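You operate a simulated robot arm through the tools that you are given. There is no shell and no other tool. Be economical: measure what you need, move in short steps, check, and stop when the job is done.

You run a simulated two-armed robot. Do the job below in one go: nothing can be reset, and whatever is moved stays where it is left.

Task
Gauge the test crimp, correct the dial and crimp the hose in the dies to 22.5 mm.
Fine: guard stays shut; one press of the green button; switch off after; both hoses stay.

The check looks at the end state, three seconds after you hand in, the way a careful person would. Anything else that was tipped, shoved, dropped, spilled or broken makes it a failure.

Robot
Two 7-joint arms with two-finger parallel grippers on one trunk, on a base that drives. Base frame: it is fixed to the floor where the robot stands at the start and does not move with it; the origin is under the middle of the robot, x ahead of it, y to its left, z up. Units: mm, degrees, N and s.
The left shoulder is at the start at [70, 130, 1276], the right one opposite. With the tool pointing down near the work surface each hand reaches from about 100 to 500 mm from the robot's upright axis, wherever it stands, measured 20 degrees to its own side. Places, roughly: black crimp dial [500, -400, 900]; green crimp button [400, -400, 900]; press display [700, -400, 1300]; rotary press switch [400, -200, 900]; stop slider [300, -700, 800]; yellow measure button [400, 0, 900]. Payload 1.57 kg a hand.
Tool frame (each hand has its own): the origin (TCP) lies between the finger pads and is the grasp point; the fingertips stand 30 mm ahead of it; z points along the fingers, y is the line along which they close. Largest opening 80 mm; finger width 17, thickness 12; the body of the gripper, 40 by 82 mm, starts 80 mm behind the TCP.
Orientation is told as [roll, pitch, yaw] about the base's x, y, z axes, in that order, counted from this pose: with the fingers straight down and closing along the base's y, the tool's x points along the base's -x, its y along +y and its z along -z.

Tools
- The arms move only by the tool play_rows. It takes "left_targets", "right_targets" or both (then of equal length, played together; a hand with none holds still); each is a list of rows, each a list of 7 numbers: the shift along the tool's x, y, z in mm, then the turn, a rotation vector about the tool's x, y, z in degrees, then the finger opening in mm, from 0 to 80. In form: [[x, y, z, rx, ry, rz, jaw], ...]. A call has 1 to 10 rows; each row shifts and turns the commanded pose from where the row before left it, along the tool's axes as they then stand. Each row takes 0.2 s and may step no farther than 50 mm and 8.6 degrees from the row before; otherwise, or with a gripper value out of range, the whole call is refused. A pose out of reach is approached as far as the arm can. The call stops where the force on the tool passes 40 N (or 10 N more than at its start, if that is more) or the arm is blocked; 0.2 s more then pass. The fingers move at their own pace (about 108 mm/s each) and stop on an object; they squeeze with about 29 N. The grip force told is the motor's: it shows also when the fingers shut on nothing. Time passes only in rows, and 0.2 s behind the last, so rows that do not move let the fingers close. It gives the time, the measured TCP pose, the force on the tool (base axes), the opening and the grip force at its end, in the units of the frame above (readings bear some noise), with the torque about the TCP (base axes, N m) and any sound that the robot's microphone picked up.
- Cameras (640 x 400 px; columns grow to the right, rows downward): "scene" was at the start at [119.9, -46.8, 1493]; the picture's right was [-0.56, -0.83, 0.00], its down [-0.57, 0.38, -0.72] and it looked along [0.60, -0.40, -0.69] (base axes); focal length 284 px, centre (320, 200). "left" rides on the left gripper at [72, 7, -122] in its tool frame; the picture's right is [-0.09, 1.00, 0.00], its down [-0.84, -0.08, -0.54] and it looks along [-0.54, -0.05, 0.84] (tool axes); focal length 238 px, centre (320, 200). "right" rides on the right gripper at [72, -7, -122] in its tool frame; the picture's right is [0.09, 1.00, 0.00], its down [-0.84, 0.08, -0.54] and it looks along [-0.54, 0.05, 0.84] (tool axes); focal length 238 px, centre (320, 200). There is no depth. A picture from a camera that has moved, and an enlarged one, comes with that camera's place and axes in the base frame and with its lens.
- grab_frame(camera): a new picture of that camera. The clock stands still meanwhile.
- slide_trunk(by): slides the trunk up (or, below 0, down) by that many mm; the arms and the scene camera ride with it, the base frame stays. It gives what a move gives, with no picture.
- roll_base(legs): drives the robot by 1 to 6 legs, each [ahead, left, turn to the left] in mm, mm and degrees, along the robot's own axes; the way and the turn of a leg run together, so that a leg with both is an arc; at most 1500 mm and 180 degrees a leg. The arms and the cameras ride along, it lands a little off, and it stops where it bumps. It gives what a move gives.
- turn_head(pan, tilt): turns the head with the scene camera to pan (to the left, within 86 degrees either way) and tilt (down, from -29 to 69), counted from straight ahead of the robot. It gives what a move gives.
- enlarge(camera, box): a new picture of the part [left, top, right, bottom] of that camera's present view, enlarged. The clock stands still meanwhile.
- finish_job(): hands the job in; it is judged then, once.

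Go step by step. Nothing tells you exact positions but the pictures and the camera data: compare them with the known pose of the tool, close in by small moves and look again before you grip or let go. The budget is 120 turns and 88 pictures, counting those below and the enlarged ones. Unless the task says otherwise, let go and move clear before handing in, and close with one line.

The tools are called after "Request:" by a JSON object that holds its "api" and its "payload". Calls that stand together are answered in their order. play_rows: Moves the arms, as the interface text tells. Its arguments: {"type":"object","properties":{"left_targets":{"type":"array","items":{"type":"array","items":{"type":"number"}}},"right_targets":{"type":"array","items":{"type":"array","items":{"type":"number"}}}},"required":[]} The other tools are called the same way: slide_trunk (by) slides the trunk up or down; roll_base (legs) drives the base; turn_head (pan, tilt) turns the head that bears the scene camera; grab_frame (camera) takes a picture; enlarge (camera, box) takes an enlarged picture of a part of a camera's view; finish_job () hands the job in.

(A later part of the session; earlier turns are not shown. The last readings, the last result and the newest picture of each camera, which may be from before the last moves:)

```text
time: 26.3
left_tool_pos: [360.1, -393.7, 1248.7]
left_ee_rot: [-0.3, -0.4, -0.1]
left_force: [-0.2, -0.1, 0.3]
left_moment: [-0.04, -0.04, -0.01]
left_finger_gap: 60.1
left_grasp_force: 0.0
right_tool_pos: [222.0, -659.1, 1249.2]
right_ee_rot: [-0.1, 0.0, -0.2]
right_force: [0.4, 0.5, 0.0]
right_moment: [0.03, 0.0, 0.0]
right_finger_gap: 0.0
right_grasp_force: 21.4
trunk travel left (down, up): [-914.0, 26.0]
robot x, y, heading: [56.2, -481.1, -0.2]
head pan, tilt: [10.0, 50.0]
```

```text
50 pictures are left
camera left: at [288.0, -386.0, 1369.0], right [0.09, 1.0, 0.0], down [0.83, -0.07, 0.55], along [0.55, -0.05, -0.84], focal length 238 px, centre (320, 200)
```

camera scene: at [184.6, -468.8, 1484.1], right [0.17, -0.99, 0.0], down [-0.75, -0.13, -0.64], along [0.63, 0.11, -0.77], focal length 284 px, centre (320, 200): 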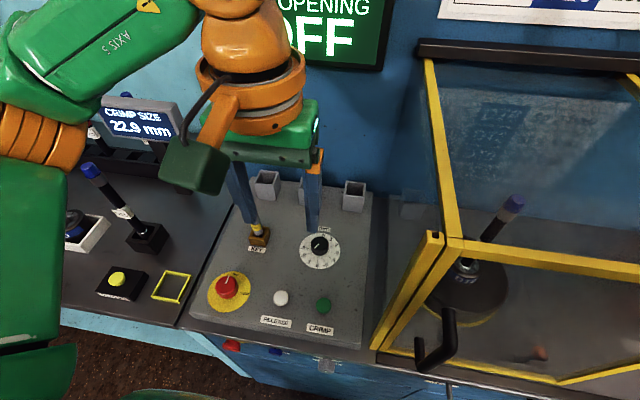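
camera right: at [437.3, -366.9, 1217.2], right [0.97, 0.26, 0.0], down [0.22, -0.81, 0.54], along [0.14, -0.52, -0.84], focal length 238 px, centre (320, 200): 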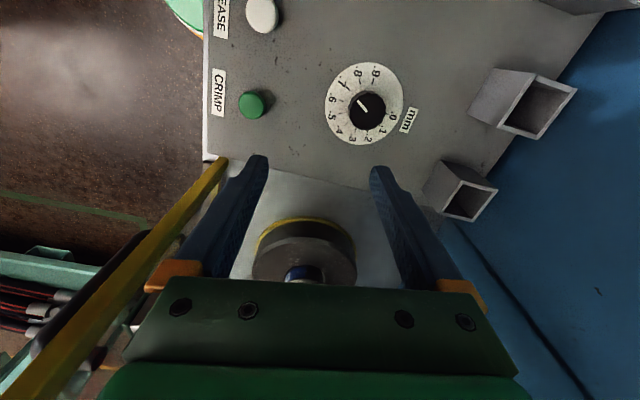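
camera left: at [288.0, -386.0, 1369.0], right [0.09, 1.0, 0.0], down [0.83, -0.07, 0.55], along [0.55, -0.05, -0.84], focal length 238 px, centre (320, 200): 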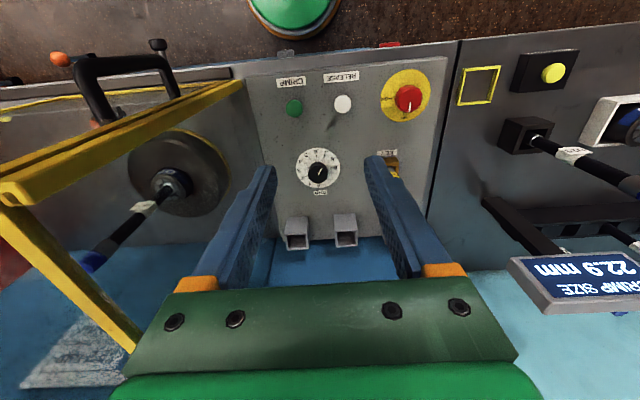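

The left hand now covers the whole panel. First the press switch (≈378, -248, top ≈ 950): OFF points away, ON to the right, i.e. a quarter turn clockwise. I bring the left hand above it with yaw +40.

Request:
{"api": "play_rows", "payload": {"left_targets": [[-10, 40, 0, 0, 0, 0, 75], [-8, 40, 0, 0, 0, 0, 75], [0, 40, 20, 0, 0, 0, 75], [0, 26, 40, 0, 0, -8, 75], [0, 0, 45, 0, 0, -8, 75], [0, 0, 45, 0, 0, -8, 75], [0, 0, 45, 0, 0, -8, 75], [0, 0, 0, 0, 0, -8, 75]]}}

Request:
{"api": "grab_frame", "payload": {"camera": "left"}}

Request:
{"api": "grab_frame", "payload": {"camera": "scene"}}

```text
time: 28.1
left_tool_pos: [379.0, -247.9, 1053.8]
left_ee_rot: [-0.5, -0.2, 40.1]
left_force: [-0.3, -0.8, -0.3]
left_moment: [0.01, -0.04, 0.01]
left_finger_gap: 75.1
left_grasp_force: 0.0
right_tool_pos: [221.5, -658.4, 1250.4]
right_ee_rot: [0.0, -0.2, -0.2]
right_force: [0.0, -0.6, 0.3]
right_moment: [0.01, -0.01, -0.04]
right_finger_gap: 0.0
right_grasp_force: 21.2
trunk travel left (down, up): [-914.0, 26.0]
robot x, y, heading: [55.8, -481.7, 0.0]
head pan, tilt: [10.0, 50.0]
```

```text
49 pictures are left
camera left: at [319.4, -288.4, 1174.4], right [-0.57, 0.82, -0.01], down [0.68, 0.48, 0.55], along [0.45, 0.31, -0.84], focal length 238 px, centre (320, 200)
```

left: 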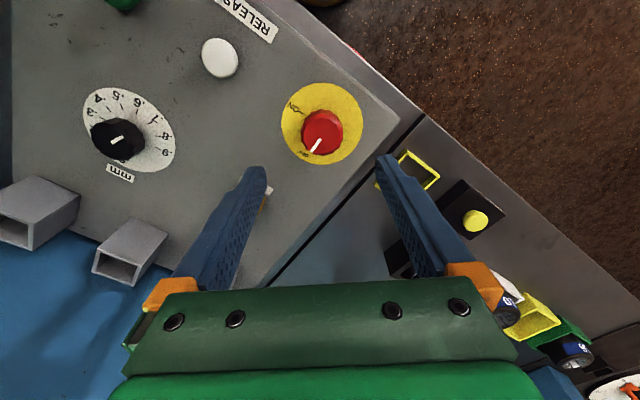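

```text
48 pictures are left
camera scene: at [184.5, -468.6, 1484.1], right [0.17, -0.99, 0.0], down [-0.75, -0.13, -0.64], along [0.63, 0.11, -0.77], focal length 284 px, centre (320, 200)
```

scene: 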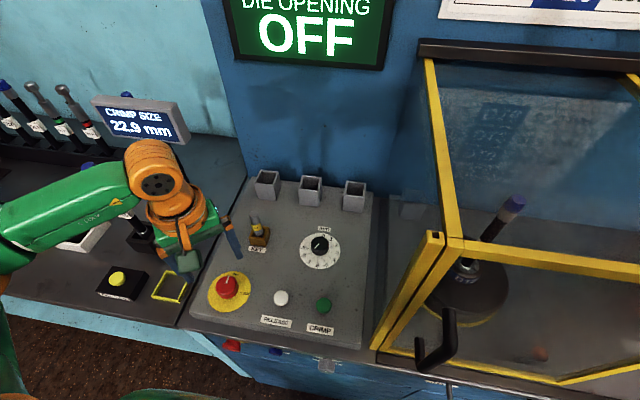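

The knob is about 4 mm nearer than the TCP; I correct and descend to about z 966.

Request:
{"api": "play_rows", "payload": {"left_targets": [[3.4, 2.9, 30, 0, 0, 0, 75], [0, 0, 30, 0, 0, 0, 75], [0, 0, 20, 0, 0, 0, 75], [0, 0, 8, 0, 0, 0, 75]]}}

Request:
{"api": "grab_frame", "payload": {"camera": "left"}}

Request:
{"api": "enlarge", "payload": {"camera": "scene", "box": [160, 230, 280, 330]}}

```text
time: 29.1
left_tool_pos: [375.8, -247.5, 962.7]
left_ee_rot: [-0.5, -0.2, 40.0]
left_force: [0.2, 0.3, 0.1]
left_moment: [-0.04, -0.02, -0.03]
left_finger_gap: 74.9
left_grasp_force: 0.1
right_tool_pos: [220.7, -658.4, 1250.1]
right_ee_rot: [0.1, 0.0, -0.2]
right_force: [0.9, -0.8, 0.2]
right_moment: [-0.02, -0.03, 0.01]
right_finger_gap: 0.0
right_grasp_force: 21.2
trunk travel left (down, up): [-914.0, 26.0]
robot x, y, heading: [54.8, -479.9, -0.1]
head pan, tilt: [10.0, 50.0]
```

```text
47 pictures are left
camera left: at [316.7, -288.0, 1083.6], right [-0.57, 0.82, -0.01], down [0.69, 0.48, 0.55], along [0.45, 0.3, -0.84], focal length 238 px, centre (320, 200)
```

left: 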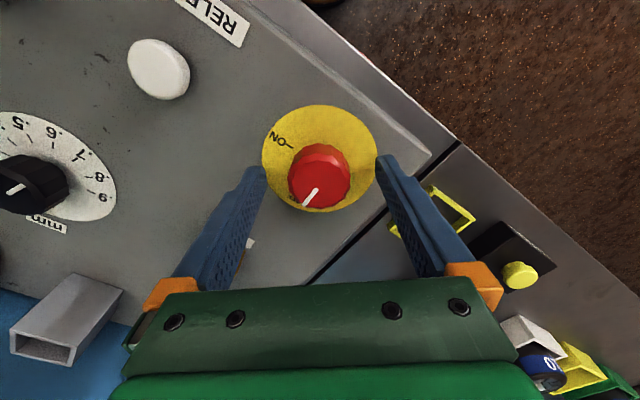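

```text
4.00 times, centred on (220, 280) of scene
camera zoom: at [184.5, -468.8, 1484.1], right [0.17, -0.99, 0.0], down [-0.75, -0.13, -0.64], along [0.63, 0.11, -0.77], focal length 1137 px, centre (720, -120)
```

zoom: 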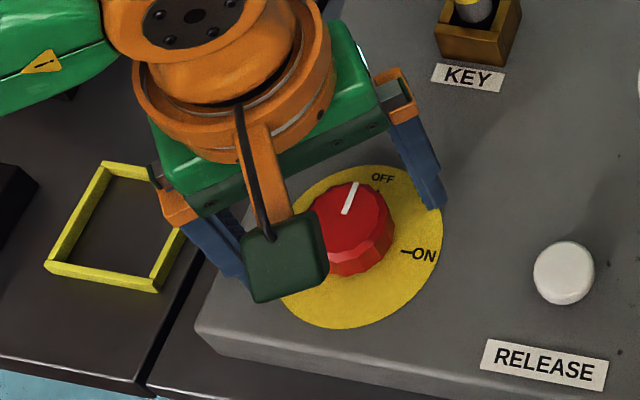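

Well centred. I close the fingers on the knob.

Request:
{"api": "play_rows", "payload": {"left_targets": [[0, 0, 0, 0, 0, 0, 60], [0, 0, 0, 0, 0, 0, 45], [0, 0, 0, 0, 0, 0, 35], [0, 0, 0, 0, 0, 0, 30]]}}

Request:
{"api": "grab_frame", "payload": {"camera": "left"}}

```text
time: 30.1
left_tool_pos: [377.0, -249.0, 962.2]
left_ee_rot: [-0.5, -0.2, 40.0]
left_force: [1.7, -0.6, 0.0]
left_moment: [0.25, 0.27, -0.12]
left_finger_gap: 41.3
left_grasp_force: 45.5
right_tool_pos: [222.0, -659.3, 1249.0]
right_ee_rot: [0.0, 0.0, -0.2]
right_force: [0.0, -0.5, -0.3]
right_moment: [-0.01, -0.02, -0.01]
right_finger_gap: 0.0
right_grasp_force: 21.0
trunk travel left (down, up): [-914.0, 26.0]
robot x, y, heading: [56.7, -480.6, 0.2]
head pan, tilt: [10.0, 50.0]
```

```text
45 pictures are left
camera left: at [317.4, -288.7, 1083.9], right [-0.57, 0.82, -0.01], down [0.69, 0.48, 0.55], along [0.45, 0.31, -0.84], focal length 238 px, centre (320, 200)
```

left: 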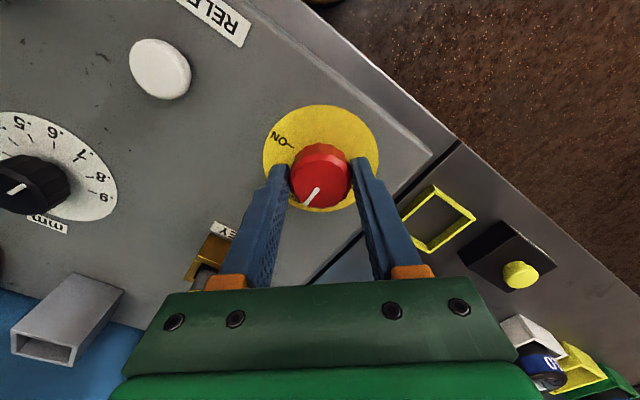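

Gripped at 41 mm. I turn clockwise 45° and then the rest, watching torque.

Request:
{"api": "play_rows", "payload": {"left_targets": [[0, 0, 0, 0, 0, 7.5, 30], [0, 0, 0, 0, 0, 7.5, 30], [0, 0, 0, 0, 0, 7.5, 30], [0, 0, 0, 0, 0, 7.5, 30], [0, 0, 0, 0, 0, 7.5, 30], [0, 0, 0, 0, 0, 7.5, 30]]}}

Request:
{"api": "play_rows", "payload": {"left_targets": [[0, 0, 0, 0, 0, 7.5, 30], [0, 0, 0, 0, 0, 7.5, 30], [0, 0, 0, 0, 0, 7.5, 30], [0, 0, 0, 0, 0, 7.5, 30], [0, 0, 0, 0, 0, 7.5, 30], [0, 0, 0, 0, 0, 7.5, 30]]}}

Request:
{"api": "grab_frame", "payload": {"camera": "scene"}}

```text
time: 31.5
left_tool_pos: [376.6, -246.3, 963.4]
left_ee_rot: [-0.2, -0.2, -5.2]
left_force: [-10.5, -3.5, -32.3]
left_moment: [0.55, 0.46, -0.01]
left_finger_gap: 40.7
left_grasp_force: 45.1
right_tool_pos: [223.8, -657.1, 1250.4]
right_ee_rot: [0.0, 0.0, -0.1]
right_force: [0.6, -0.2, -0.1]
right_moment: [-0.02, 0.03, 0.02]
right_finger_gap: 0.1
right_grasp_force: 21.7
trunk travel left (down, up): [-914.0, 26.0]
robot x, y, heading: [56.6, -480.7, -0.2]
head pan, tilt: [10.0, 50.0]
```

```text
time: 32.9
left_tool_pos: [377.3, -245.4, 962.7]
left_ee_rot: [-0.1, -1.4, -44.9]
left_force: [7.6, 30.9, 28.2]
left_moment: [1.22, -0.28, -0.01]
left_finger_gap: 40.6
left_grasp_force: 45.0
left hand out of reach, approached as far as the arm can: row 6
right_tool_pos: [221.7, -648.9, 1251.9]
right_ee_rot: [-0.5, 0.0, -0.1]
right_force: [-0.7, -0.3, -0.2]
right_moment: [0.01, 0.04, -0.03]
right_finger_gap: 0.0
right_grasp_force: 21.8
trunk travel left (down, up): [-914.0, 26.0]
robot x, y, heading: [57.5, -477.9, 0.0]
head pan, tilt: [10.0, 50.0]
```

```text
44 pictures are left
camera scene: at [183.4, -456.0, 1484.8], right [0.17, -0.98, 0.01], down [-0.75, -0.14, -0.64], along [0.63, 0.1, -0.77], focal length 284 px, centre (320, 200)
```

scene: 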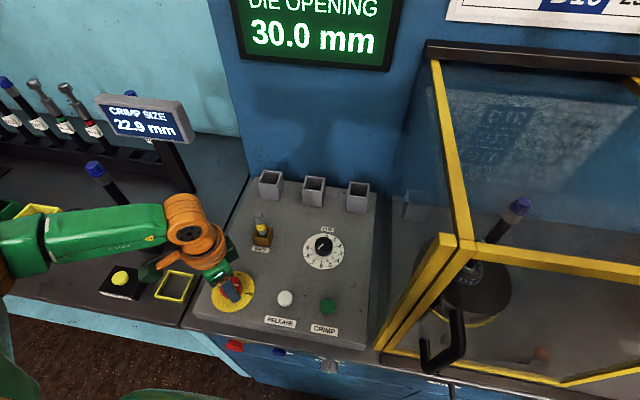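

The press is on: die opening 30.0 mm. I release the knob and lift.

Request:
{"api": "play_rows", "payload": {"left_targets": [[0, 0, 0, 0, 0, 0, 75], [0, 0, 0, 0, 0, 0, 75], [0, 0, -30, 0, 0, 0, 75], [0, 0, -40, 0, 0, 0, 75], [0, 0, -30, 0, 0, 0, 75]]}}

Request:
{"api": "grab_frame", "payload": {"camera": "left"}}

```text
time: 34.1
left_tool_pos: [374.0, -255.6, 1063.8]
left_ee_rot: [-0.2, -0.8, -44.9]
left_force: [0.3, 0.6, 0.1]
left_moment: [-0.01, -0.03, 0.01]
left_finger_gap: 75.1
left_grasp_force: 0.0
right_tool_pos: [221.0, -658.7, 1249.0]
right_ee_rot: [0.0, -0.1, -0.1]
right_force: [-0.3, 0.7, -0.8]
right_moment: [-0.02, -0.01, -0.01]
right_finger_gap: 0.1
right_grasp_force: 21.4
trunk travel left (down, up): [-914.0, 26.0]
robot x, y, heading: [54.7, -480.8, 0.1]
head pan, tilt: [10.0, 50.0]
```

```text
43 pictures are left
camera left: at [328.0, -197.9, 1182.8], right [0.77, 0.64, 0.0], down [0.53, -0.64, 0.55], along [0.35, -0.43, -0.83], focal length 238 px, centre (320, 200)
```

left: 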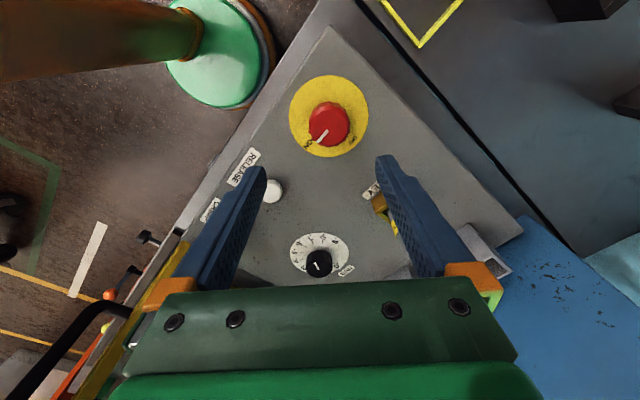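

Switch mark is at ON. Now the left hand goes over the dial (497, -411), coming down to about z 1014.

Request:
{"api": "play_rows", "payload": {"left_targets": [[-39.3, -4.5, 10, 0, 0, 0, 70], [-39.3, -4.5, 10, 0, 0, 0, 70], [-39.3, -4.5, 10, 0, 0, 0, 70], [-39.3, -4.5, 10, 0, 0, 0, 70], [-39.3, -4.5, 10, 0, 0, 0, 70]]}}

Request:
{"api": "grab_frame", "payload": {"camera": "left"}}

Request:
{"api": "grab_frame", "payload": {"camera": "scene"}}

```text
time: 35.3
left_tool_pos: [479.1, -383.7, 1024.1]
left_ee_rot: [-0.2, -0.9, -45.1]
left_force: [-0.2, 0.6, -0.5]
left_moment: [-0.01, -0.01, 0.03]
left_finger_gap: 69.6
left_grasp_force: 0.1
left hand out of reach, approached as far as the arm can: row 5
right_tool_pos: [222.5, -660.3, 1249.1]
right_ee_rot: [-0.1, 0.0, -0.1]
right_force: [0.2, -1.0, 0.8]
right_moment: [0.0, -0.02, -0.03]
right_finger_gap: 0.1
right_grasp_force: 21.3
trunk travel left (down, up): [-914.0, 26.0]
robot x, y, heading: [60.6, -483.0, -0.4]
head pan, tilt: [10.0, 50.0]
```

```text
42 pictures are left
camera left: at [433.0, -328.0, 1144.9], right [0.77, 0.64, 0.0], down [0.53, -0.64, 0.56], along [0.35, -0.43, -0.83], focal length 238 px, centre (320, 200)
```

left: 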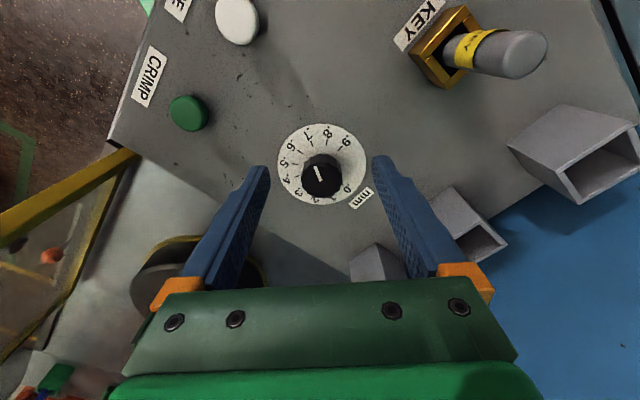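

```text
41 pictures are left
camera scene: at [185.0, -470.2, 1484.1], right [0.17, -0.99, 0.0], down [-0.76, -0.13, -0.64], along [0.63, 0.11, -0.77], focal length 284 px, centre (320, 200)
```

scene: 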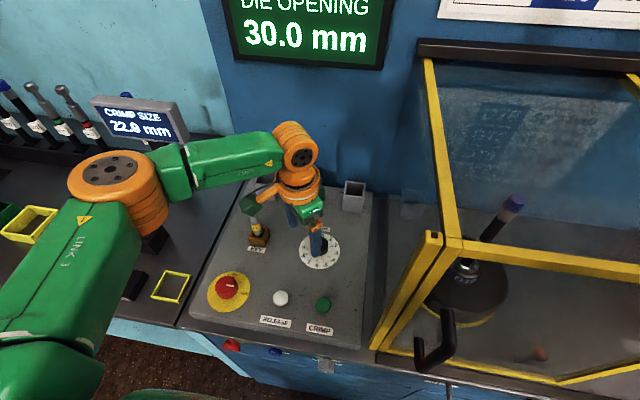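

The left hand falls short by about 20–30 mm. I raise nothing, just drive 25 mm ahead and 15 mm right (base clearance ≈ 50 mm) and look again.

Request:
{"api": "roll_base", "payload": {"legs": [[22, -18, 0]]}}

Request:
{"api": "grab_frame", "payload": {"camera": "left"}}

```text
time: 36.1
left_tool_pos: [495.6, -398.0, 1025.8]
left_ee_rot: [-0.2, -1.3, -44.9]
left_force: [-0.3, 0.3, -0.7]
left_moment: [-0.02, -0.04, 0.01]
left_finger_gap: 69.9
left_grasp_force: 0.1
right_tool_pos: [238.6, -671.7, 1250.2]
right_ee_rot: [-0.2, -0.2, 0.0]
right_force: [1.4, 1.0, -0.9]
right_moment: [-0.06, -0.05, -0.04]
right_finger_gap: 0.0
right_grasp_force: 21.6
trunk travel left (down, up): [-914.0, 26.0]
robot x, y, heading: [75.6, -499.0, -0.2]
head pan, tilt: [10.0, 50.0]
```

```text
40 pictures are left
camera left: at [449.2, -340.7, 1146.0], right [0.77, 0.64, 0.0], down [0.53, -0.64, 0.56], along [0.36, -0.43, -0.83], focal length 238 px, centre (320, 200)
```

left: 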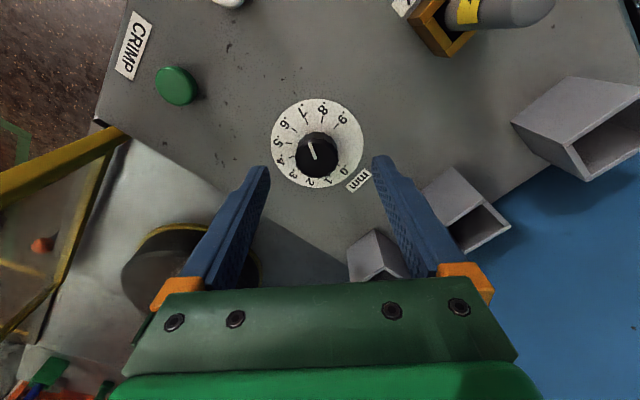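

The dial is at ≈(498.5, -407); I correct by (3, -10) while descending slightly.

Request:
{"api": "play_rows", "payload": {"left_targets": [[0, 0, 15, 0, 0, 0, 70], [-9.8, -5.1, 5, 0, 0, 0, 70]]}}

Request:
{"api": "grab_frame", "payload": {"camera": "left"}}

```text
time: 36.7
left_tool_pos: [498.2, -402.0, 1009.3]
left_ee_rot: [-0.2, -1.0, -44.9]
left_force: [0.0, 0.1, 0.0]
left_moment: [0.01, 0.02, 0.0]
left_finger_gap: 70.1
left_grasp_force: 0.0
left hand out of reach, approached as far as the arm can: row 2
right_tool_pos: [241.7, -676.4, 1249.5]
right_ee_rot: [-0.1, 0.0, -0.1]
right_force: [-0.7, -0.4, -0.2]
right_moment: [-0.02, -0.01, 0.01]
right_finger_gap: 0.0
right_grasp_force: 21.6
trunk travel left (down, up): [-914.0, 26.0]
robot x, y, heading: [80.1, -497.9, -0.1]
head pan, tilt: [10.0, 50.0]
```

```text
39 pictures are left
camera left: at [452.3, -344.0, 1129.8], right [0.77, 0.64, 0.0], down [0.53, -0.64, 0.56], along [0.36, -0.43, -0.83], focal length 238 px, centre (320, 200)
```

left: 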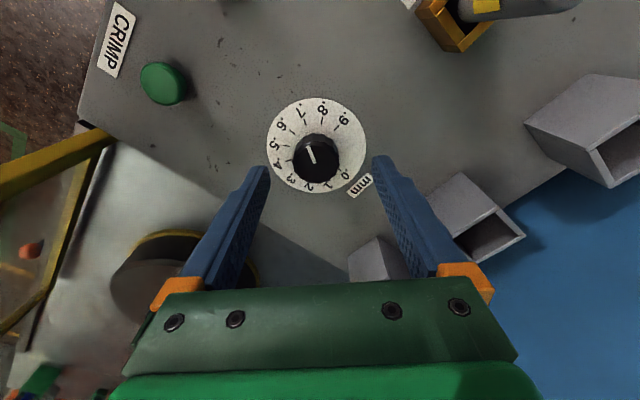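

Reach is better 20° to the arm's own side, so I shift the hand left 60 mm and drive the base 60 mm right.

Request:
{"api": "play_rows", "payload": {"left_targets": [[21.2, 21.2, -10, 0, 0, 0, 70], [21.2, 21.2, -10, 0, 0, 0, 70]]}}

Request:
{"api": "roll_base", "payload": {"legs": [[0, -65, 0]]}}

Request:
{"api": "play_rows", "payload": {"left_targets": [[0, 0, 20, 0, 0, 0, 70]]}}

Request:
{"api": "grab_frame", "payload": {"camera": "left"}}

```text
time: 37.3
left_tool_pos: [482.7, -358.6, 1013.1]
left_ee_rot: [-0.2, -1.0, -44.9]
left_force: [-0.8, 0.5, -0.3]
left_moment: [-0.05, -0.04, -0.01]
left_finger_gap: 70.1
left_grasp_force: 0.1
left hand out of reach, approached as far as the arm can: row 1, 2
right_tool_pos: [241.5, -675.7, 1249.8]
right_ee_rot: [-0.1, 0.0, -0.2]
right_force: [-0.5, 0.2, -0.2]
right_moment: [-0.04, -0.02, 0.01]
right_finger_gap: 0.0
right_grasp_force: 21.6
trunk travel left (down, up): [-914.0, 26.0]
robot x, y, heading: [80.6, -498.3, -0.3]
head pan, tilt: [10.0, 50.0]
```

```text
time: 38.3
left_tool_pos: [483.2, -413.9, 1011.2]
left_ee_rot: [-0.5, -1.3, -44.9]
left_force: [1.4, 1.0, 0.3]
left_moment: [-0.04, 0.0, -0.01]
left_finger_gap: 70.1
left_grasp_force: 0.1
right_tool_pos: [243.2, -730.0, 1251.7]
right_ee_rot: [-0.5, 0.0, -0.2]
right_force: [0.0, 0.4, -0.3]
right_moment: [-0.11, 0.0, -0.03]
right_finger_gap: 0.2
right_grasp_force: 21.6
trunk travel left (down, up): [-914.0, 26.0]
robot x, y, heading: [80.6, -559.1, -0.2]
head pan, tilt: [10.0, 50.0]
```

```text
time: 38.7
left_tool_pos: [481.9, -423.8, 994.2]
left_ee_rot: [0.0, -0.9, -44.9]
left_force: [-0.2, 0.1, -0.2]
left_moment: [0.04, 0.02, 0.0]
left_finger_gap: 70.0
left_grasp_force: 0.1
right_tool_pos: [243.5, -742.0, 1247.7]
right_ee_rot: [0.1, 0.0, -0.2]
right_force: [-0.6, 0.6, 0.3]
right_moment: [0.03, -0.02, -0.01]
right_finger_gap: 0.1
right_grasp_force: 20.7
trunk travel left (down, up): [-914.0, 26.0]
robot x, y, heading: [78.5, -560.4, -0.2]
head pan, tilt: [10.0, 50.0]
```

```text
38 pictures are left
camera left: at [434.9, -367.0, 1115.4], right [0.77, 0.64, 0.0], down [0.53, -0.64, 0.55], along [0.36, -0.42, -0.83], focal length 238 px, centre (320, 200)
```

left: 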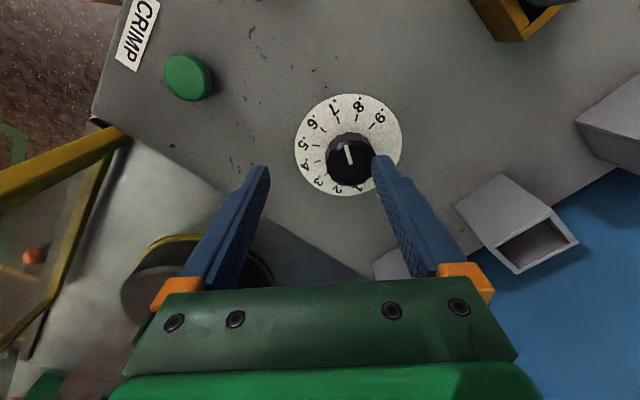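

The knob is 25 mm along the tool's +y. I lift 10 mm, shift and check.

Request:
{"api": "play_rows", "payload": {"left_targets": [[0, 0, -12, 0, 0, 0, 70], [0, 12, 0, 0, 0, 0, 70], [0, 12.7, 0, 0, 0, 0, 70], [0, 0, 10, 0, 0, 0, 70]]}}

Request:
{"api": "grab_frame", "payload": {"camera": "left"}}

```text
time: 39.7
left_tool_pos: [483.4, -422.3, 995.1]
left_ee_rot: [-0.2, -1.0, -44.9]
left_force: [0.4, 0.0, -0.1]
left_moment: [0.03, 0.03, 0.0]
left_finger_gap: 70.1
left_grasp_force: 0.1
left hand out of reach, approached as far as the arm can: row 2, 3
right_tool_pos: [243.6, -739.3, 1249.3]
right_ee_rot: [0.1, -0.1, -0.2]
right_force: [0.2, -0.6, 0.7]
right_moment: [-0.01, 0.01, 0.04]
right_finger_gap: 0.0
right_grasp_force: 21.0
trunk travel left (down, up): [-914.0, 26.0]
robot x, y, heading: [78.6, -559.2, -0.3]
head pan, tilt: [10.0, 50.0]
```

```text
37 pictures are left
camera left: at [436.2, -364.7, 1116.1], right [0.77, 0.64, 0.0], down [0.53, -0.64, 0.56], along [0.36, -0.43, -0.83], focal length 238 px, centre (320, 200)
```

left: 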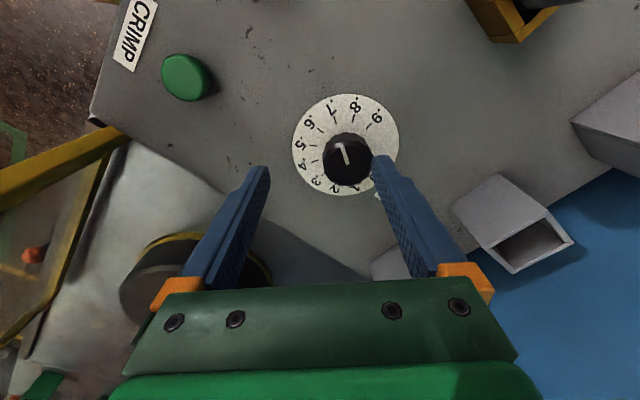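

Probably the wrist yaw limits reach here; I unwind to yaw 0 and try again.

Request:
{"api": "play_rows", "payload": {"left_targets": [[0, 0, -12, 0, 0, -7.5, 70], [0, 0, 0, 0, 0, -7.5, 70], [0, 0, 0, 0, 0, -7.5, 70], [0, 0, 0, 0, 0, -7.5, 70], [0, 0, 0, 0, 0, -7.5, 70], [0, 0, 0, 0, 0, -7.5, 70], [-8, 8, 0, 0, 0, 0, 70], [-8, 8, 0, 0, 0, 0, 70]]}}

Request:
{"api": "grab_frame", "payload": {"camera": "left"}}

```text
time: 41.5
left_tool_pos: [498.9, -406.2, 1007.9]
left_ee_rot: [-0.7, -0.6, 0.1]
left_force: [-0.1, -0.3, -1.1]
left_moment: [-0.01, -0.02, -0.03]
left_finger_gap: 70.2
left_grasp_force: 0.1
right_tool_pos: [243.5, -738.8, 1249.1]
right_ee_rot: [0.1, -0.1, -0.2]
right_force: [0.1, 0.3, -0.4]
right_moment: [0.01, 0.02, 0.0]
right_finger_gap: 0.0
right_grasp_force: 21.2
trunk travel left (down, up): [-914.0, 26.0]
robot x, y, heading: [80.9, -559.1, -0.1]
head pan, tilt: [10.0, 50.0]
```

```text
36 pictures are left
camera left: at [426.8, -398.6, 1128.2], right [0.09, 1.0, -0.01], down [0.83, -0.07, 0.55], along [0.55, -0.06, -0.83], focal length 238 px, centre (320, 200)
```

left: 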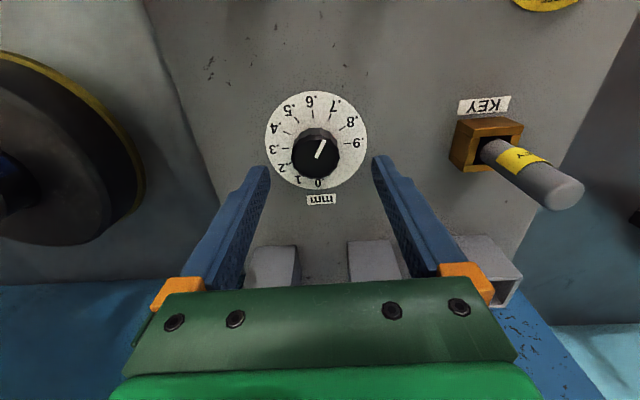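

At yaw 0 it reaches. I centre (−4.5 in y) and descend to about z 966, looking before gripping.

Request:
{"api": "play_rows", "payload": {"left_targets": [[1, -4.5, 15, 0, 0, 0, 70], [0, 0, 15, 0, 0, 0, 70], [0, 0, 12, 0, 0, 0, 70]]}}

Request:
{"api": "grab_frame", "payload": {"camera": "left"}}

```text
time: 42.3
left_tool_pos: [498.2, -412.0, 964.8]
left_ee_rot: [-0.8, -0.7, 0.1]
left_force: [0.4, 0.1, 1.4]
left_moment: [0.0, -0.01, 0.01]
left_finger_gap: 70.1
left_grasp_force: 0.0
right_tool_pos: [243.0, -738.7, 1250.3]
right_ee_rot: [0.1, 0.0, -0.1]
right_force: [-0.4, 0.0, -0.2]
right_moment: [-0.02, 0.01, -0.01]
right_finger_gap: 0.3
right_grasp_force: 21.2
trunk travel left (down, up): [-914.0, 26.0]
robot x, y, heading: [78.4, -562.1, -0.5]
head pan, tilt: [10.0, 50.0]
```

```text
35 pictures are left
camera left: at [426.2, -403.5, 1085.4], right [0.09, 1.0, -0.01], down [0.83, -0.07, 0.55], along [0.55, -0.06, -0.83], focal length 238 px, centre (320, 200)
```

left: 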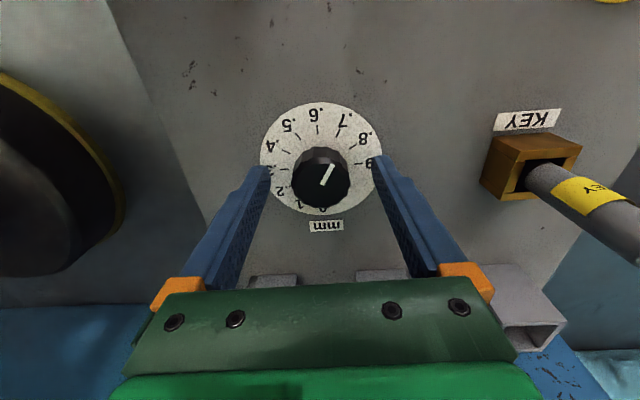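

Centred. Close, then turn 30° counter-clockwise as a first check.

Request:
{"api": "play_rows", "payload": {"left_targets": [[0, 0, 0, 0, 0, 0, 50], [0, 0, 0, 0, 0, 0, 35], [0, 0, 0, 0, 0, 0, 25], [0, 0, 0, 0, 0, 0, 25], [0, 0, 0, 0, 0, -7.5, 25], [0, 0, 0, 0, 0, -7.5, 25], [0, 0, 0, 0, 0, -7.5, 25], [0, 0, 0, 0, 0, -7.5, 25]]}}

Request:
{"api": "grab_frame", "payload": {"camera": "left"}}

```text
time: 44.1
left_tool_pos: [498.8, -414.8, 965.0]
left_ee_rot: [-0.9, -0.2, 30.3]
left_force: [3.9, -6.7, -2.7]
left_moment: [0.66, -0.66, 0.01]
left_finger_gap: 39.3
left_grasp_force: 44.6
right_tool_pos: [246.5, -744.0, 1248.8]
right_ee_rot: [0.2, 0.1, -0.3]
right_force: [-0.1, -0.5, 0.7]
right_moment: [0.0, -0.02, -0.02]
right_finger_gap: 0.0
right_grasp_force: 21.6
trunk travel left (down, up): [-914.0, 26.0]
robot x, y, heading: [79.0, -561.7, -0.3]
head pan, tilt: [10.0, 50.0]
```

```text
34 pictures are left
camera left: at [433.1, -443.0, 1086.2], right [-0.42, 0.91, -0.01], down [0.76, 0.36, 0.54], along [0.5, 0.22, -0.84], focal length 238 px, centre (320, 200)
```

left: 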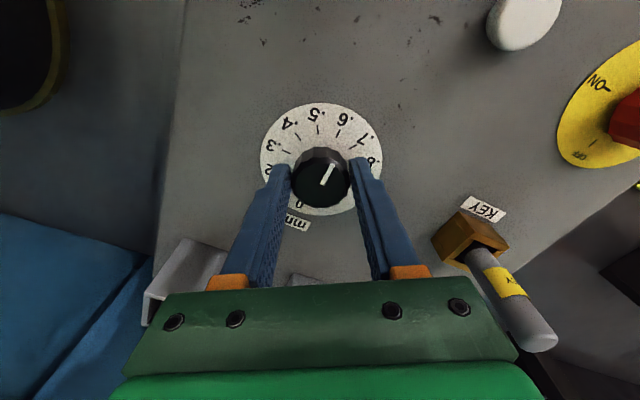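

The knob follows: now .6. Another 30°.

Request:
{"api": "play_rows", "payload": {"left_targets": [[0, 0, 0, 0, 0, -7.5, 25], [0, 0, 0, 0, 0, -7.5, 25], [0, 0, 0, 0, 0, -7.5, 25], [0, 0, 0, 0, 0, -7.5, 25]]}}

Request:
{"api": "grab_frame", "payload": {"camera": "left"}}

```text
time: 45.1
left_tool_pos: [501.9, -416.3, 963.9]
left_ee_rot: [-0.7, 0.3, 60.2]
left_force: [6.1, -12.8, -5.4]
left_moment: [0.7, -0.14, -0.06]
left_finger_gap: 39.6
left_grasp_force: 44.5
right_tool_pos: [247.8, -745.8, 1247.7]
right_ee_rot: [0.3, 0.2, -0.1]
right_force: [0.3, -0.6, 0.4]
right_moment: [0.05, -0.01, -0.02]
right_finger_gap: 0.0
right_grasp_force: 21.0
trunk travel left (down, up): [-914.0, 26.0]
robot x, y, heading: [74.2, -562.6, -0.1]
head pan, tilt: [10.0, 50.0]
```

```text
33 pictures are left
camera left: at [459.3, -473.8, 1086.9], right [-0.82, 0.58, -0.01], down [0.48, 0.69, 0.54], along [0.32, 0.43, -0.84], focal length 238 px, centre (320, 200)
```

left: 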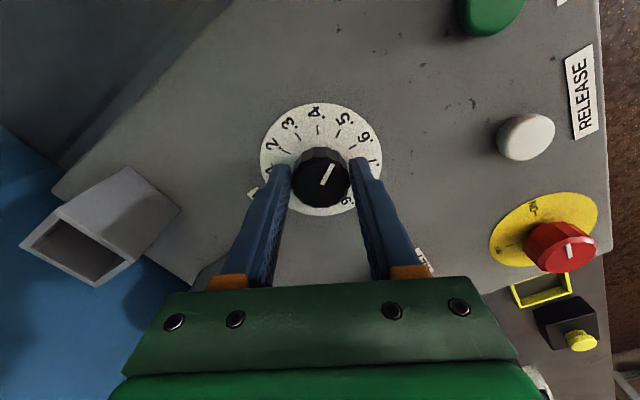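

Now .5. I open, rewind 60° and grip again.

Request:
{"api": "play_rows", "payload": {"left_targets": [[0, 0, 0, 0, 0, 0, 70], [0, 0, 0, 0, 0, 0, 70], [0, 0, 0, 0, 0, 7.5, 70], [0, 0, 0, 0, 0, 7.5, 70], [0, 0, 0, 0, 0, 7.5, 70], [0, 0, 0, 0, 0, 7.5, 70], [0, 0, 0, 0, 0, 7.5, 70], [0, 0, 0, 0, 0, 7.5, 70], [0, 0, 0, 0, 0, 7.5, 70], [0, 0, 0, 0, 0, 7.5, 70]]}}

Request:
{"api": "grab_frame", "payload": {"camera": "left"}}

```text
time: 47.3
left_tool_pos: [497.7, -411.9, 964.4]
left_ee_rot: [-0.8, -0.6, -0.1]
left_force: [0.4, -0.2, -0.6]
left_moment: [0.01, 0.03, -0.02]
left_finger_gap: 70.0
left_grasp_force: 0.0
right_tool_pos: [242.1, -738.8, 1249.3]
right_ee_rot: [0.0, -0.1, -0.2]
right_force: [-0.2, 0.3, 0.9]
right_moment: [0.02, -0.01, 0.0]
right_finger_gap: 0.0
right_grasp_force: 21.2
trunk travel left (down, up): [-914.0, 26.0]
robot x, y, heading: [80.4, -562.4, 0.0]
head pan, tilt: [10.0, 50.0]
```

```text
32 pictures are left
camera left: at [425.1, -402.7, 1086.0], right [0.09, 1.0, -0.01], down [0.83, -0.07, 0.55], along [0.55, -0.06, -0.83], focal length 238 px, centre (320, 200)
```

left: 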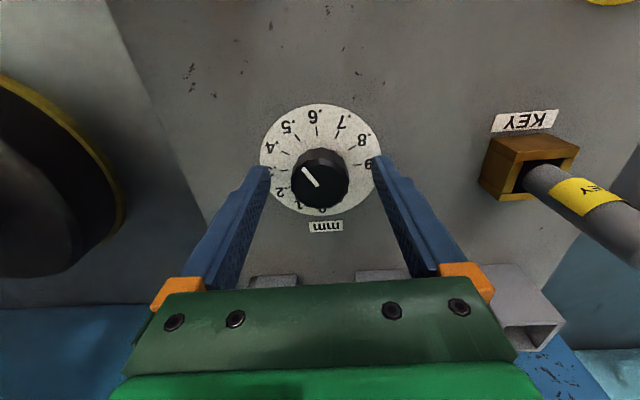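

Zoom to read the dial precisely.

Request:
{"api": "enlarge", "payload": {"camera": "left", "box": [250, 90, 390, 225]}}

```text
2.96 times, centred on (320, 158) of left
camera zoom: at [425.1, -402.7, 1086.0], right [0.09, 1.0, -0.01], down [0.83, -0.07, 0.55], along [0.55, -0.06, -0.83], focal length 706 px, centre (320, 326)
```

zoom: 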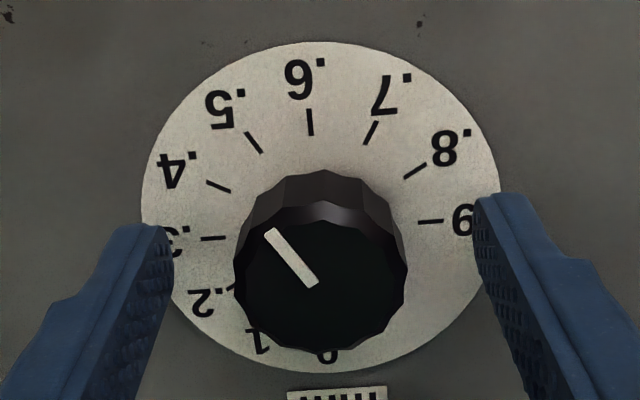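

The mark is at .5 (within ~1.5°). Grip and turn another 60°.

Request:
{"api": "play_rows", "payload": {"left_targets": [[0, 0, 0, 0, 0, 0, 50], [0, 0, 0, 0, 0, 0, 35], [0, 0, 0, 0, 0, 0, 25], [0, 0, 0, 0, 0, 0, 25], [0, 0, 0, 0, 0, -7.5, 25], [0, 0, 0, 0, 0, -7.5, 25], [0, 0, 0, 0, 0, -7.5, 25], [0, 0, 0, 0, 0, -7.5, 25], [0, 0, 0, 0, 0, -7.5, 25], [0, 0, 0, 0, 0, -7.5, 25]]}}

Request:
{"api": "play_rows", "payload": {"left_targets": [[0, 0, 0, 0, 0, -7.5, 25], [0, 0, 0, 0, 0, -7, 25], [0, 0, 0, 0, 0, 0, 25]]}}

Request:
{"api": "enlarge", "payload": {"camera": "left", "box": [250, 90, 390, 225]}}

```text
time: 49.5
left_tool_pos: [498.5, -416.4, 965.5]
left_ee_rot: [-0.8, 0.0, 45.3]
left_force: [0.3, -11.7, -4.6]
left_moment: [0.22, 0.18, -0.08]
left_finger_gap: 39.2
left_grasp_force: 45.0
right_tool_pos: [243.7, -744.8, 1248.6]
right_ee_rot: [0.1, 0.1, -0.2]
right_force: [0.8, 0.4, -0.4]
right_moment: [0.03, 0.04, -0.04]
right_finger_gap: 0.1
right_grasp_force: 21.3
trunk travel left (down, up): [-914.0, 26.0]
robot x, y, heading: [80.8, -561.4, -0.4]
head pan, tilt: [10.0, 50.0]
```

```text
time: 50.3
left_tool_pos: [499.6, -416.6, 964.4]
left_ee_rot: [-0.8, 0.2, 59.6]
left_force: [12.6, -10.7, 7.8]
left_moment: [0.64, -0.34, -0.06]
left_finger_gap: 39.5
left_grasp_force: 45.0
right_tool_pos: [247.2, -745.5, 1248.6]
right_ee_rot: [0.3, 0.2, -0.2]
right_force: [0.0, 0.0, 0.3]
right_moment: [-0.01, 0.01, 0.0]
right_finger_gap: 0.0
right_grasp_force: 21.4
trunk travel left (down, up): [-914.0, 26.0]
robot x, y, heading: [80.0, -558.9, -0.2]
head pan, tilt: [10.0, 50.0]
```

```text
2.96 times, centred on (320, 158) of left
camera zoom: at [457.9, -474.1, 1087.2], right [-0.81, 0.58, -0.01], down [0.48, 0.69, 0.54], along [0.32, 0.43, -0.84], focal length 706 px, centre (320, 326)
```

zoom: 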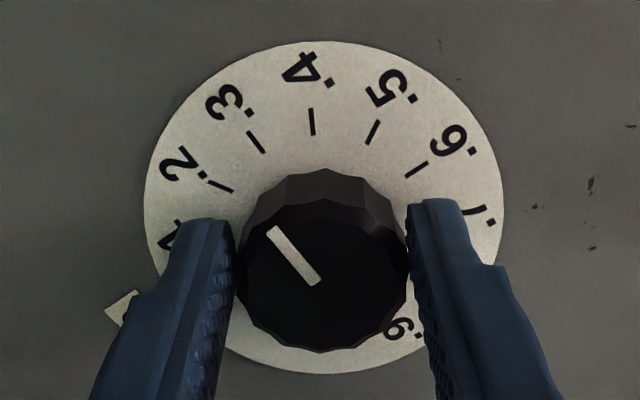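

The mark is at .3. I release, lift and verify.

Request:
{"api": "play_rows", "payload": {"left_targets": [[0, 0, 0, 0, 0, 0, 70], [0, 0, 0, 0, 0, 0, 70], [0, 0, -30, 0, 0, 0, 70], [0, 0, -30, 0, 0, 7.5, 70], [0, 0, 0, 0, 0, 7.5, 70], [0, 0, 0, 0, 0, 7.5, 70], [0, 0, 0, 0, 0, 7.5, 70], [0, 0, 0, 0, 0, 7.5, 70], [0, 0, 0, 0, 0, 7.5, 70], [0, 0, 0, 0, 0, 7.5, 70]]}}

Request:
{"api": "enlarge", "payload": {"camera": "left", "box": [250, 70, 390, 205]}}

Request:
{"api": "grab_frame", "payload": {"camera": "scene"}}

```text
time: 52.5
left_tool_pos: [495.4, -411.0, 1023.8]
left_ee_rot: [-0.9, -0.5, 6.9]
left_force: [0.4, -0.1, 0.6]
left_moment: [-0.01, 0.0, -0.01]
left_finger_gap: 70.1
left_grasp_force: 0.0
right_tool_pos: [242.5, -739.0, 1249.3]
right_ee_rot: [0.1, 0.0, -0.2]
right_force: [0.0, -0.1, 0.7]
right_moment: [0.0, 0.05, -0.01]
right_finger_gap: 0.0
right_grasp_force: 21.3
trunk travel left (down, up): [-914.0, 26.0]
robot x, y, heading: [76.5, -561.9, -0.0]
head pan, tilt: [10.0, 50.0]
```

```text
2.96 times, centred on (320, 138) of left
camera zoom: at [423.8, -410.9, 1145.0], right [-0.03, 1.0, -0.01], down [0.83, 0.03, 0.55], along [0.55, 0.0, -0.83], focal length 706 px, centre (320, 385)
```

zoom: 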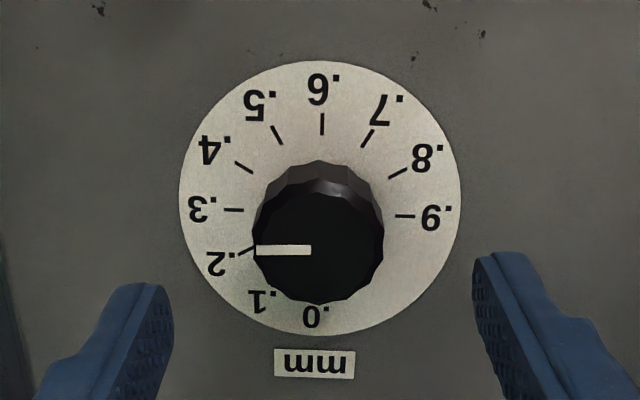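

```text
28 pictures are left
camera scene: at [205.6, -549.0, 1484.1], right [0.17, -0.99, 0.0], down [-0.75, -0.13, -0.64], along [0.63, 0.11, -0.77], focal length 284 px, centre (320, 200)
```

scene: 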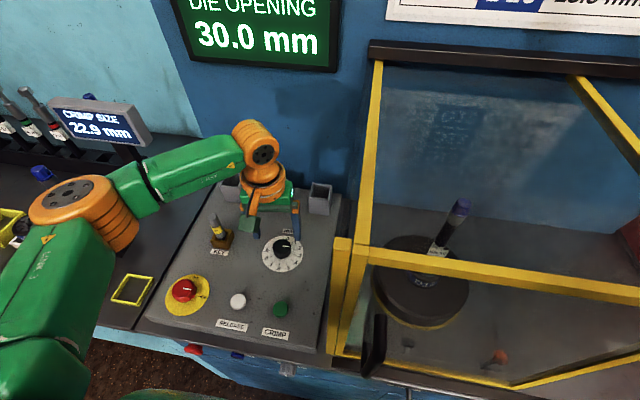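

The dial reads .3 (within ~.01). Next: close the left fingers and go above the green CRIMP button at ≈(379, -440).

Request:
{"api": "play_rows", "payload": {"left_targets": [[0, 0, -20, 0, 0, 7, 0], [38, -10, 0, 0, 0, 0, 0], [38, -10, 0, 0, 0, 0, 0], [40, -9, 0, 0, 0, 0, 0], [0, 0, 30, 0, 0, 0, 0]]}}

Request:
{"api": "grab_frame", "payload": {"camera": "left"}}

```text
time: 53.7
left_tool_pos: [380.5, -438.7, 1012.9]
left_ee_rot: [-0.7, -0.6, 0.1]
left_force: [-0.7, 0.3, 0.5]
left_moment: [0.01, 0.01, 0.02]
left_finger_gap: 0.1
left_grasp_force: 21.0
right_tool_pos: [243.5, -738.2, 1250.3]
right_ee_rot: [0.1, 0.0, -0.3]
right_force: [-0.4, -0.6, -0.7]
right_moment: [0.02, 0.02, 0.0]
right_finger_gap: 0.2
right_grasp_force: 20.9
trunk travel left (down, up): [-914.0, 26.0]
robot x, y, heading: [81.6, -560.5, -0.3]
head pan, tilt: [10.0, 50.0]
```

```text
27 pictures are left
camera left: at [309.0, -430.5, 1133.8], right [0.09, 1.0, -0.01], down [0.83, -0.07, 0.55], along [0.55, -0.06, -0.83], focal length 238 px, centre (320, 200)
```

left: 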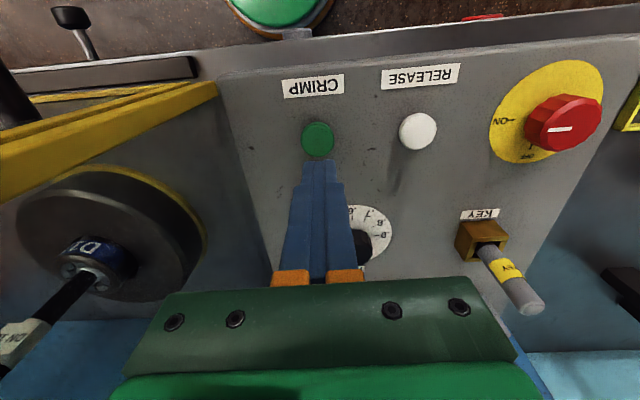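

Before pressing I check the die label and hose tag, and correct the hand by (-5.5, -3.5).

Request:
{"api": "enlarge", "payload": {"camera": "left", "box": [0, 200, 160, 370]}}

Request:
{"api": "enlarge", "payload": {"camera": "scene", "box": [320, 190, 480, 400]}}

Request:
{"api": "play_rows", "payload": {"left_targets": [[5.5, -3.5, 0, 0, 0, 0, 0], [0, 0, 25, 0, 0, 0, 0]]}}

Request:
{"api": "grab_frame", "payload": {"camera": "left"}}

```text
2.35 times, centred on (80, 285) of left
camera zoom: at [309.0, -430.5, 1133.8], right [0.09, 1.0, -0.01], down [0.83, -0.07, 0.55], along [0.55, -0.06, -0.83], focal length 561 px, centre (885, 0)
```

zoom: 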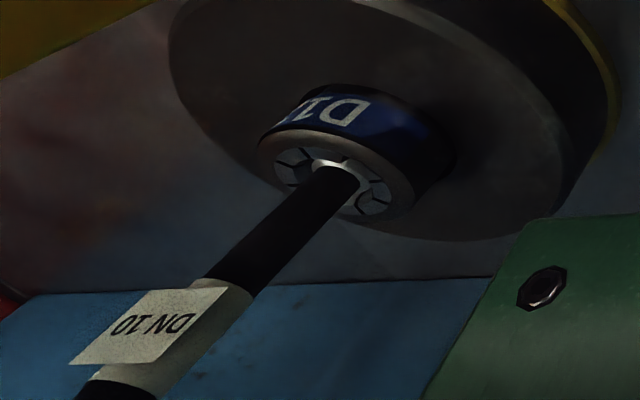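

```text
1.90 times, centred on (400, 295) of scene
camera zoom: at [206.2, -548.6, 1484.1], right [0.17, -0.99, 0.0], down [-0.76, -0.13, -0.64], along [0.63, 0.11, -0.77], focal length 542 px, centre (168, 19)
```

zoom: 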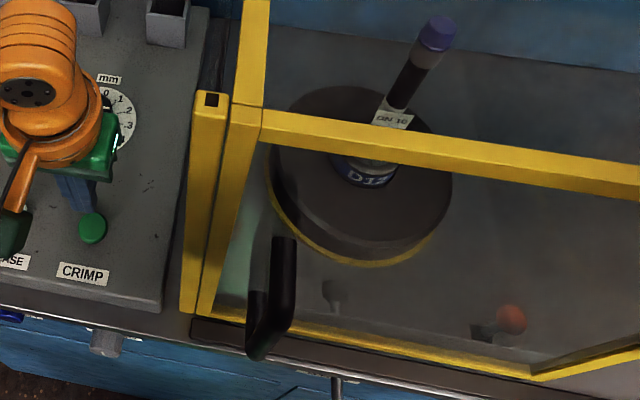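

```text
time: 54.3
left_tool_pos: [375.1, -444.3, 987.4]
left_ee_rot: [-0.8, -0.6, 0.2]
left_force: [-0.5, -0.1, 0.6]
left_moment: [0.01, 0.0, -0.04]
left_finger_gap: 0.0
left_grasp_force: 21.1
right_tool_pos: [242.3, -738.7, 1249.6]
right_ee_rot: [-0.1, 0.0, -0.2]
right_force: [-0.2, 0.2, -0.5]
right_moment: [0.01, -0.02, 0.03]
right_finger_gap: 0.0
right_grasp_force: 21.7
trunk travel left (down, up): [-914.0, 26.0]
robot x, y, heading: [78.8, -560.2, -0.2]
head pan, tilt: [10.0, 50.0]
```

```text
24 pictures are left
camera left: at [303.3, -435.7, 1108.2], right [0.09, 1.0, -0.01], down [0.83, -0.07, 0.55], along [0.55, -0.06, -0.83], focal length 238 px, centre (320, 200)
```

left: 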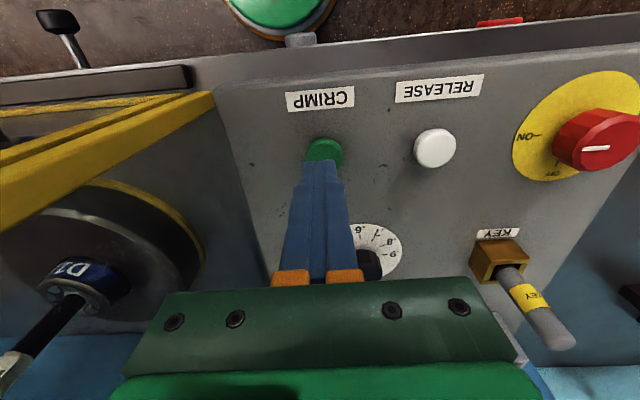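

Die D12, hose DN 10. Now press the green button once, gently.

Request:
{"api": "play_rows", "payload": {"left_targets": [[1.5, 2, 10, 0, 0, 0, 0], [0, 0, 3, 0, 0, 0, 0], [0, 0, 3, 0, 0, 0, 0], [0, 0, 3, 0, 0, 0, 0], [0, 0, 3, 0, 0, 0, 0]]}}

```text
time: 55.5
left_tool_pos: [373.5, -442.1, 967.6]
left_ee_rot: [-0.7, -0.6, 0.1]
left_force: [0.4, 0.0, -0.9]
left_moment: [0.0, 0.01, -0.03]
left_finger_gap: 0.0
left_grasp_force: 21.2
right_tool_pos: [242.9, -739.7, 1249.2]
right_ee_rot: [0.0, 0.1, -0.2]
right_force: [0.5, -0.4, -0.3]
right_moment: [0.02, 0.05, -0.01]
right_finger_gap: 0.0
right_grasp_force: 21.0
trunk travel left (down, up): [-914.0, 26.0]
robot x, y, heading: [76.6, -558.6, -0.2]
head pan, tilt: [10.0, 50.0]
```

Request:
{"api": "play_rows", "payload": {"left_targets": [[0, 0, 3, 0, 0, 0, 0], [0, 0, 2, 0, 0, 0, 0], [0, 0, 2, 0, 0, 0, 0], [0, 0, 2, 0, 0, 0, 0]]}}

```text
time: 56.5
left_tool_pos: [373.5, -442.5, 959.5]
left_ee_rot: [-0.8, -0.9, 0.1]
left_force: [3.1, 3.7, 25.4]
left_moment: [0.14, -0.19, -0.14]
left_finger_gap: 0.0
left_grasp_force: 21.2
right_tool_pos: [240.8, -739.4, 1249.6]
right_ee_rot: [-0.1, -0.2, -0.3]
right_force: [0.0, 0.3, 0.6]
right_moment: [-0.03, -0.02, 0.0]
right_finger_gap: 0.0
right_grasp_force: 21.6
trunk travel left (down, up): [-914.0, 26.0]
robot x, y, heading: [77.5, -564.2, -0.2]
head pan, tilt: [10.0, 50.0]
heard: click
```

Clicked once. I back off and look at the display.

Request:
{"api": "play_rows", "payload": {"left_targets": [[0, 0, -20, 0, 0, 0, 0], [0, 0, -40, 0, 0, 0, 0], [0, 0, 0, 0, 0, 0, 0], [0, 0, 0, 0, 0, 0, 0], [0, 0, 0, 0, 0, 0, 0], [0, 0, 0, 0, 0, 0, 0]]}}

Request:
{"api": "grab_frame", "payload": {"camera": "scene"}}

```text
time: 57.9
left_tool_pos: [373.2, -439.7, 1018.1]
left_ee_rot: [-0.9, -0.7, 0.1]
left_force: [-0.2, 0.2, 0.0]
left_moment: [0.02, 0.02, 0.03]
left_finger_gap: 0.0
left_grasp_force: 21.4
right_tool_pos: [243.6, -738.7, 1250.0]
right_ee_rot: [0.1, 0.0, -0.2]
right_force: [0.6, -0.3, -0.5]
right_moment: [0.0, -0.02, -0.01]
right_finger_gap: 0.1
right_grasp_force: 21.9
trunk travel left (down, up): [-914.0, 26.0]
robot x, y, heading: [78.7, -560.6, -0.0]
head pan, tilt: [10.0, 50.0]
```

```text
23 pictures are left
camera scene: at [205.4, -549.1, 1484.1], right [0.17, -0.99, 0.0], down [-0.75, -0.13, -0.64], along [0.63, 0.11, -0.77], focal length 284 px, centre (320, 200)
```

scene: 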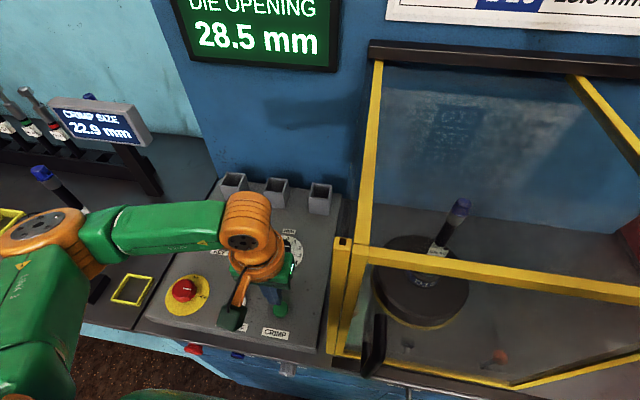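

The dies are closing (28.5 mm). I wait.

Request:
{"api": "play_rows", "payload": {"left_targets": [[0, 0, -10, 0, 0, 0, 0], [0, 0, 0, 0, 0, 0, 0], [0, 0, 0, 0, 0, 0, 0], [0, 0, 0, 0, 0, 0, 0], [0, 0, 0, 0, 0, 0, 0], [0, 0, 0, 0, 0, 0, 0], [0, 0, 0, 0, 0, 0, 0], [0, 0, 0, 0, 0, 0, 0], [0, 0, 0, 0, 0, 0, 0], [0, 0, 0, 0, 0, 0, 0]]}}

Request:
{"api": "play_rows", "payload": {"left_targets": [[0, 0, 0, 0, 0, 0, 0], [0, 0, 0, 0, 0, 0, 0], [0, 0, 0, 0, 0, 0, 0], [0, 0, 0, 0, 0, 0, 0], [0, 0, 0, 0, 0, 0, 0], [0, 0, 0, 0, 0, 0, 0], [0, 0, 0, 0, 0, 0, 0], [0, 0, 0, 0, 0, 0, 0], [0, 0, 0, 0, 0, 0, 0], [0, 0, 0, 0, 0, 0, 0]]}}

Request:
{"api": "grab_frame", "payload": {"camera": "scene"}}

```text
time: 60.1
left_tool_pos: [372.9, -440.0, 1027.7]
left_ee_rot: [-0.8, -0.6, 0.1]
left_force: [-0.1, 0.7, -0.7]
left_moment: [0.02, 0.03, 0.01]
left_finger_gap: 0.0
left_grasp_force: 21.0
right_tool_pos: [243.4, -740.9, 1249.1]
right_ee_rot: [0.1, -0.1, -0.2]
right_force: [0.1, 1.3, 0.1]
right_moment: [-0.02, 0.0, 0.04]
right_finger_gap: 0.0
right_grasp_force: 21.1
trunk travel left (down, up): [-914.0, 26.0]
robot x, y, heading: [78.3, -563.4, -0.2]
head pan, tilt: [10.0, 50.0]
```

```text
time: 62.3
left_tool_pos: [372.2, -439.9, 1026.8]
left_ee_rot: [-0.8, -0.7, 0.2]
left_force: [-0.5, -0.1, -0.4]
left_moment: [0.0, 0.0, -0.01]
left_finger_gap: 0.0
left_grasp_force: 20.8
right_tool_pos: [242.8, -739.4, 1248.6]
right_ee_rot: [0.0, 0.0, -0.2]
right_force: [-0.1, 0.1, 0.2]
right_moment: [0.0, -0.01, -0.05]
right_finger_gap: 0.0
right_grasp_force: 20.8
trunk travel left (down, up): [-914.0, 26.0]
robot x, y, heading: [78.1, -558.6, -0.2]
head pan, tilt: [10.0, 50.0]
```

```text
22 pictures are left
camera scene: at [205.6, -549.0, 1484.1], right [0.17, -0.99, 0.0], down [-0.75, -0.13, -0.64], along [0.63, 0.11, -0.77], focal length 284 px, centre (320, 200)
```

scene: 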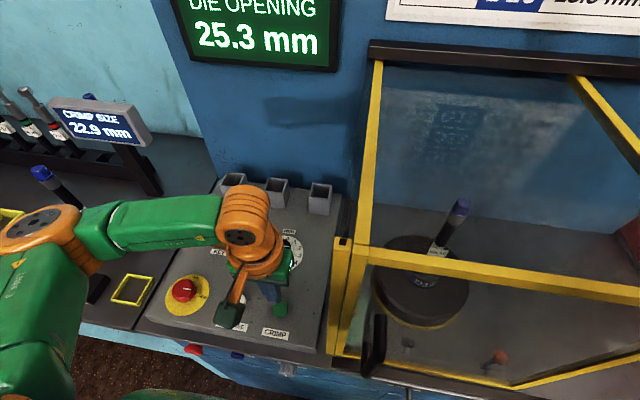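

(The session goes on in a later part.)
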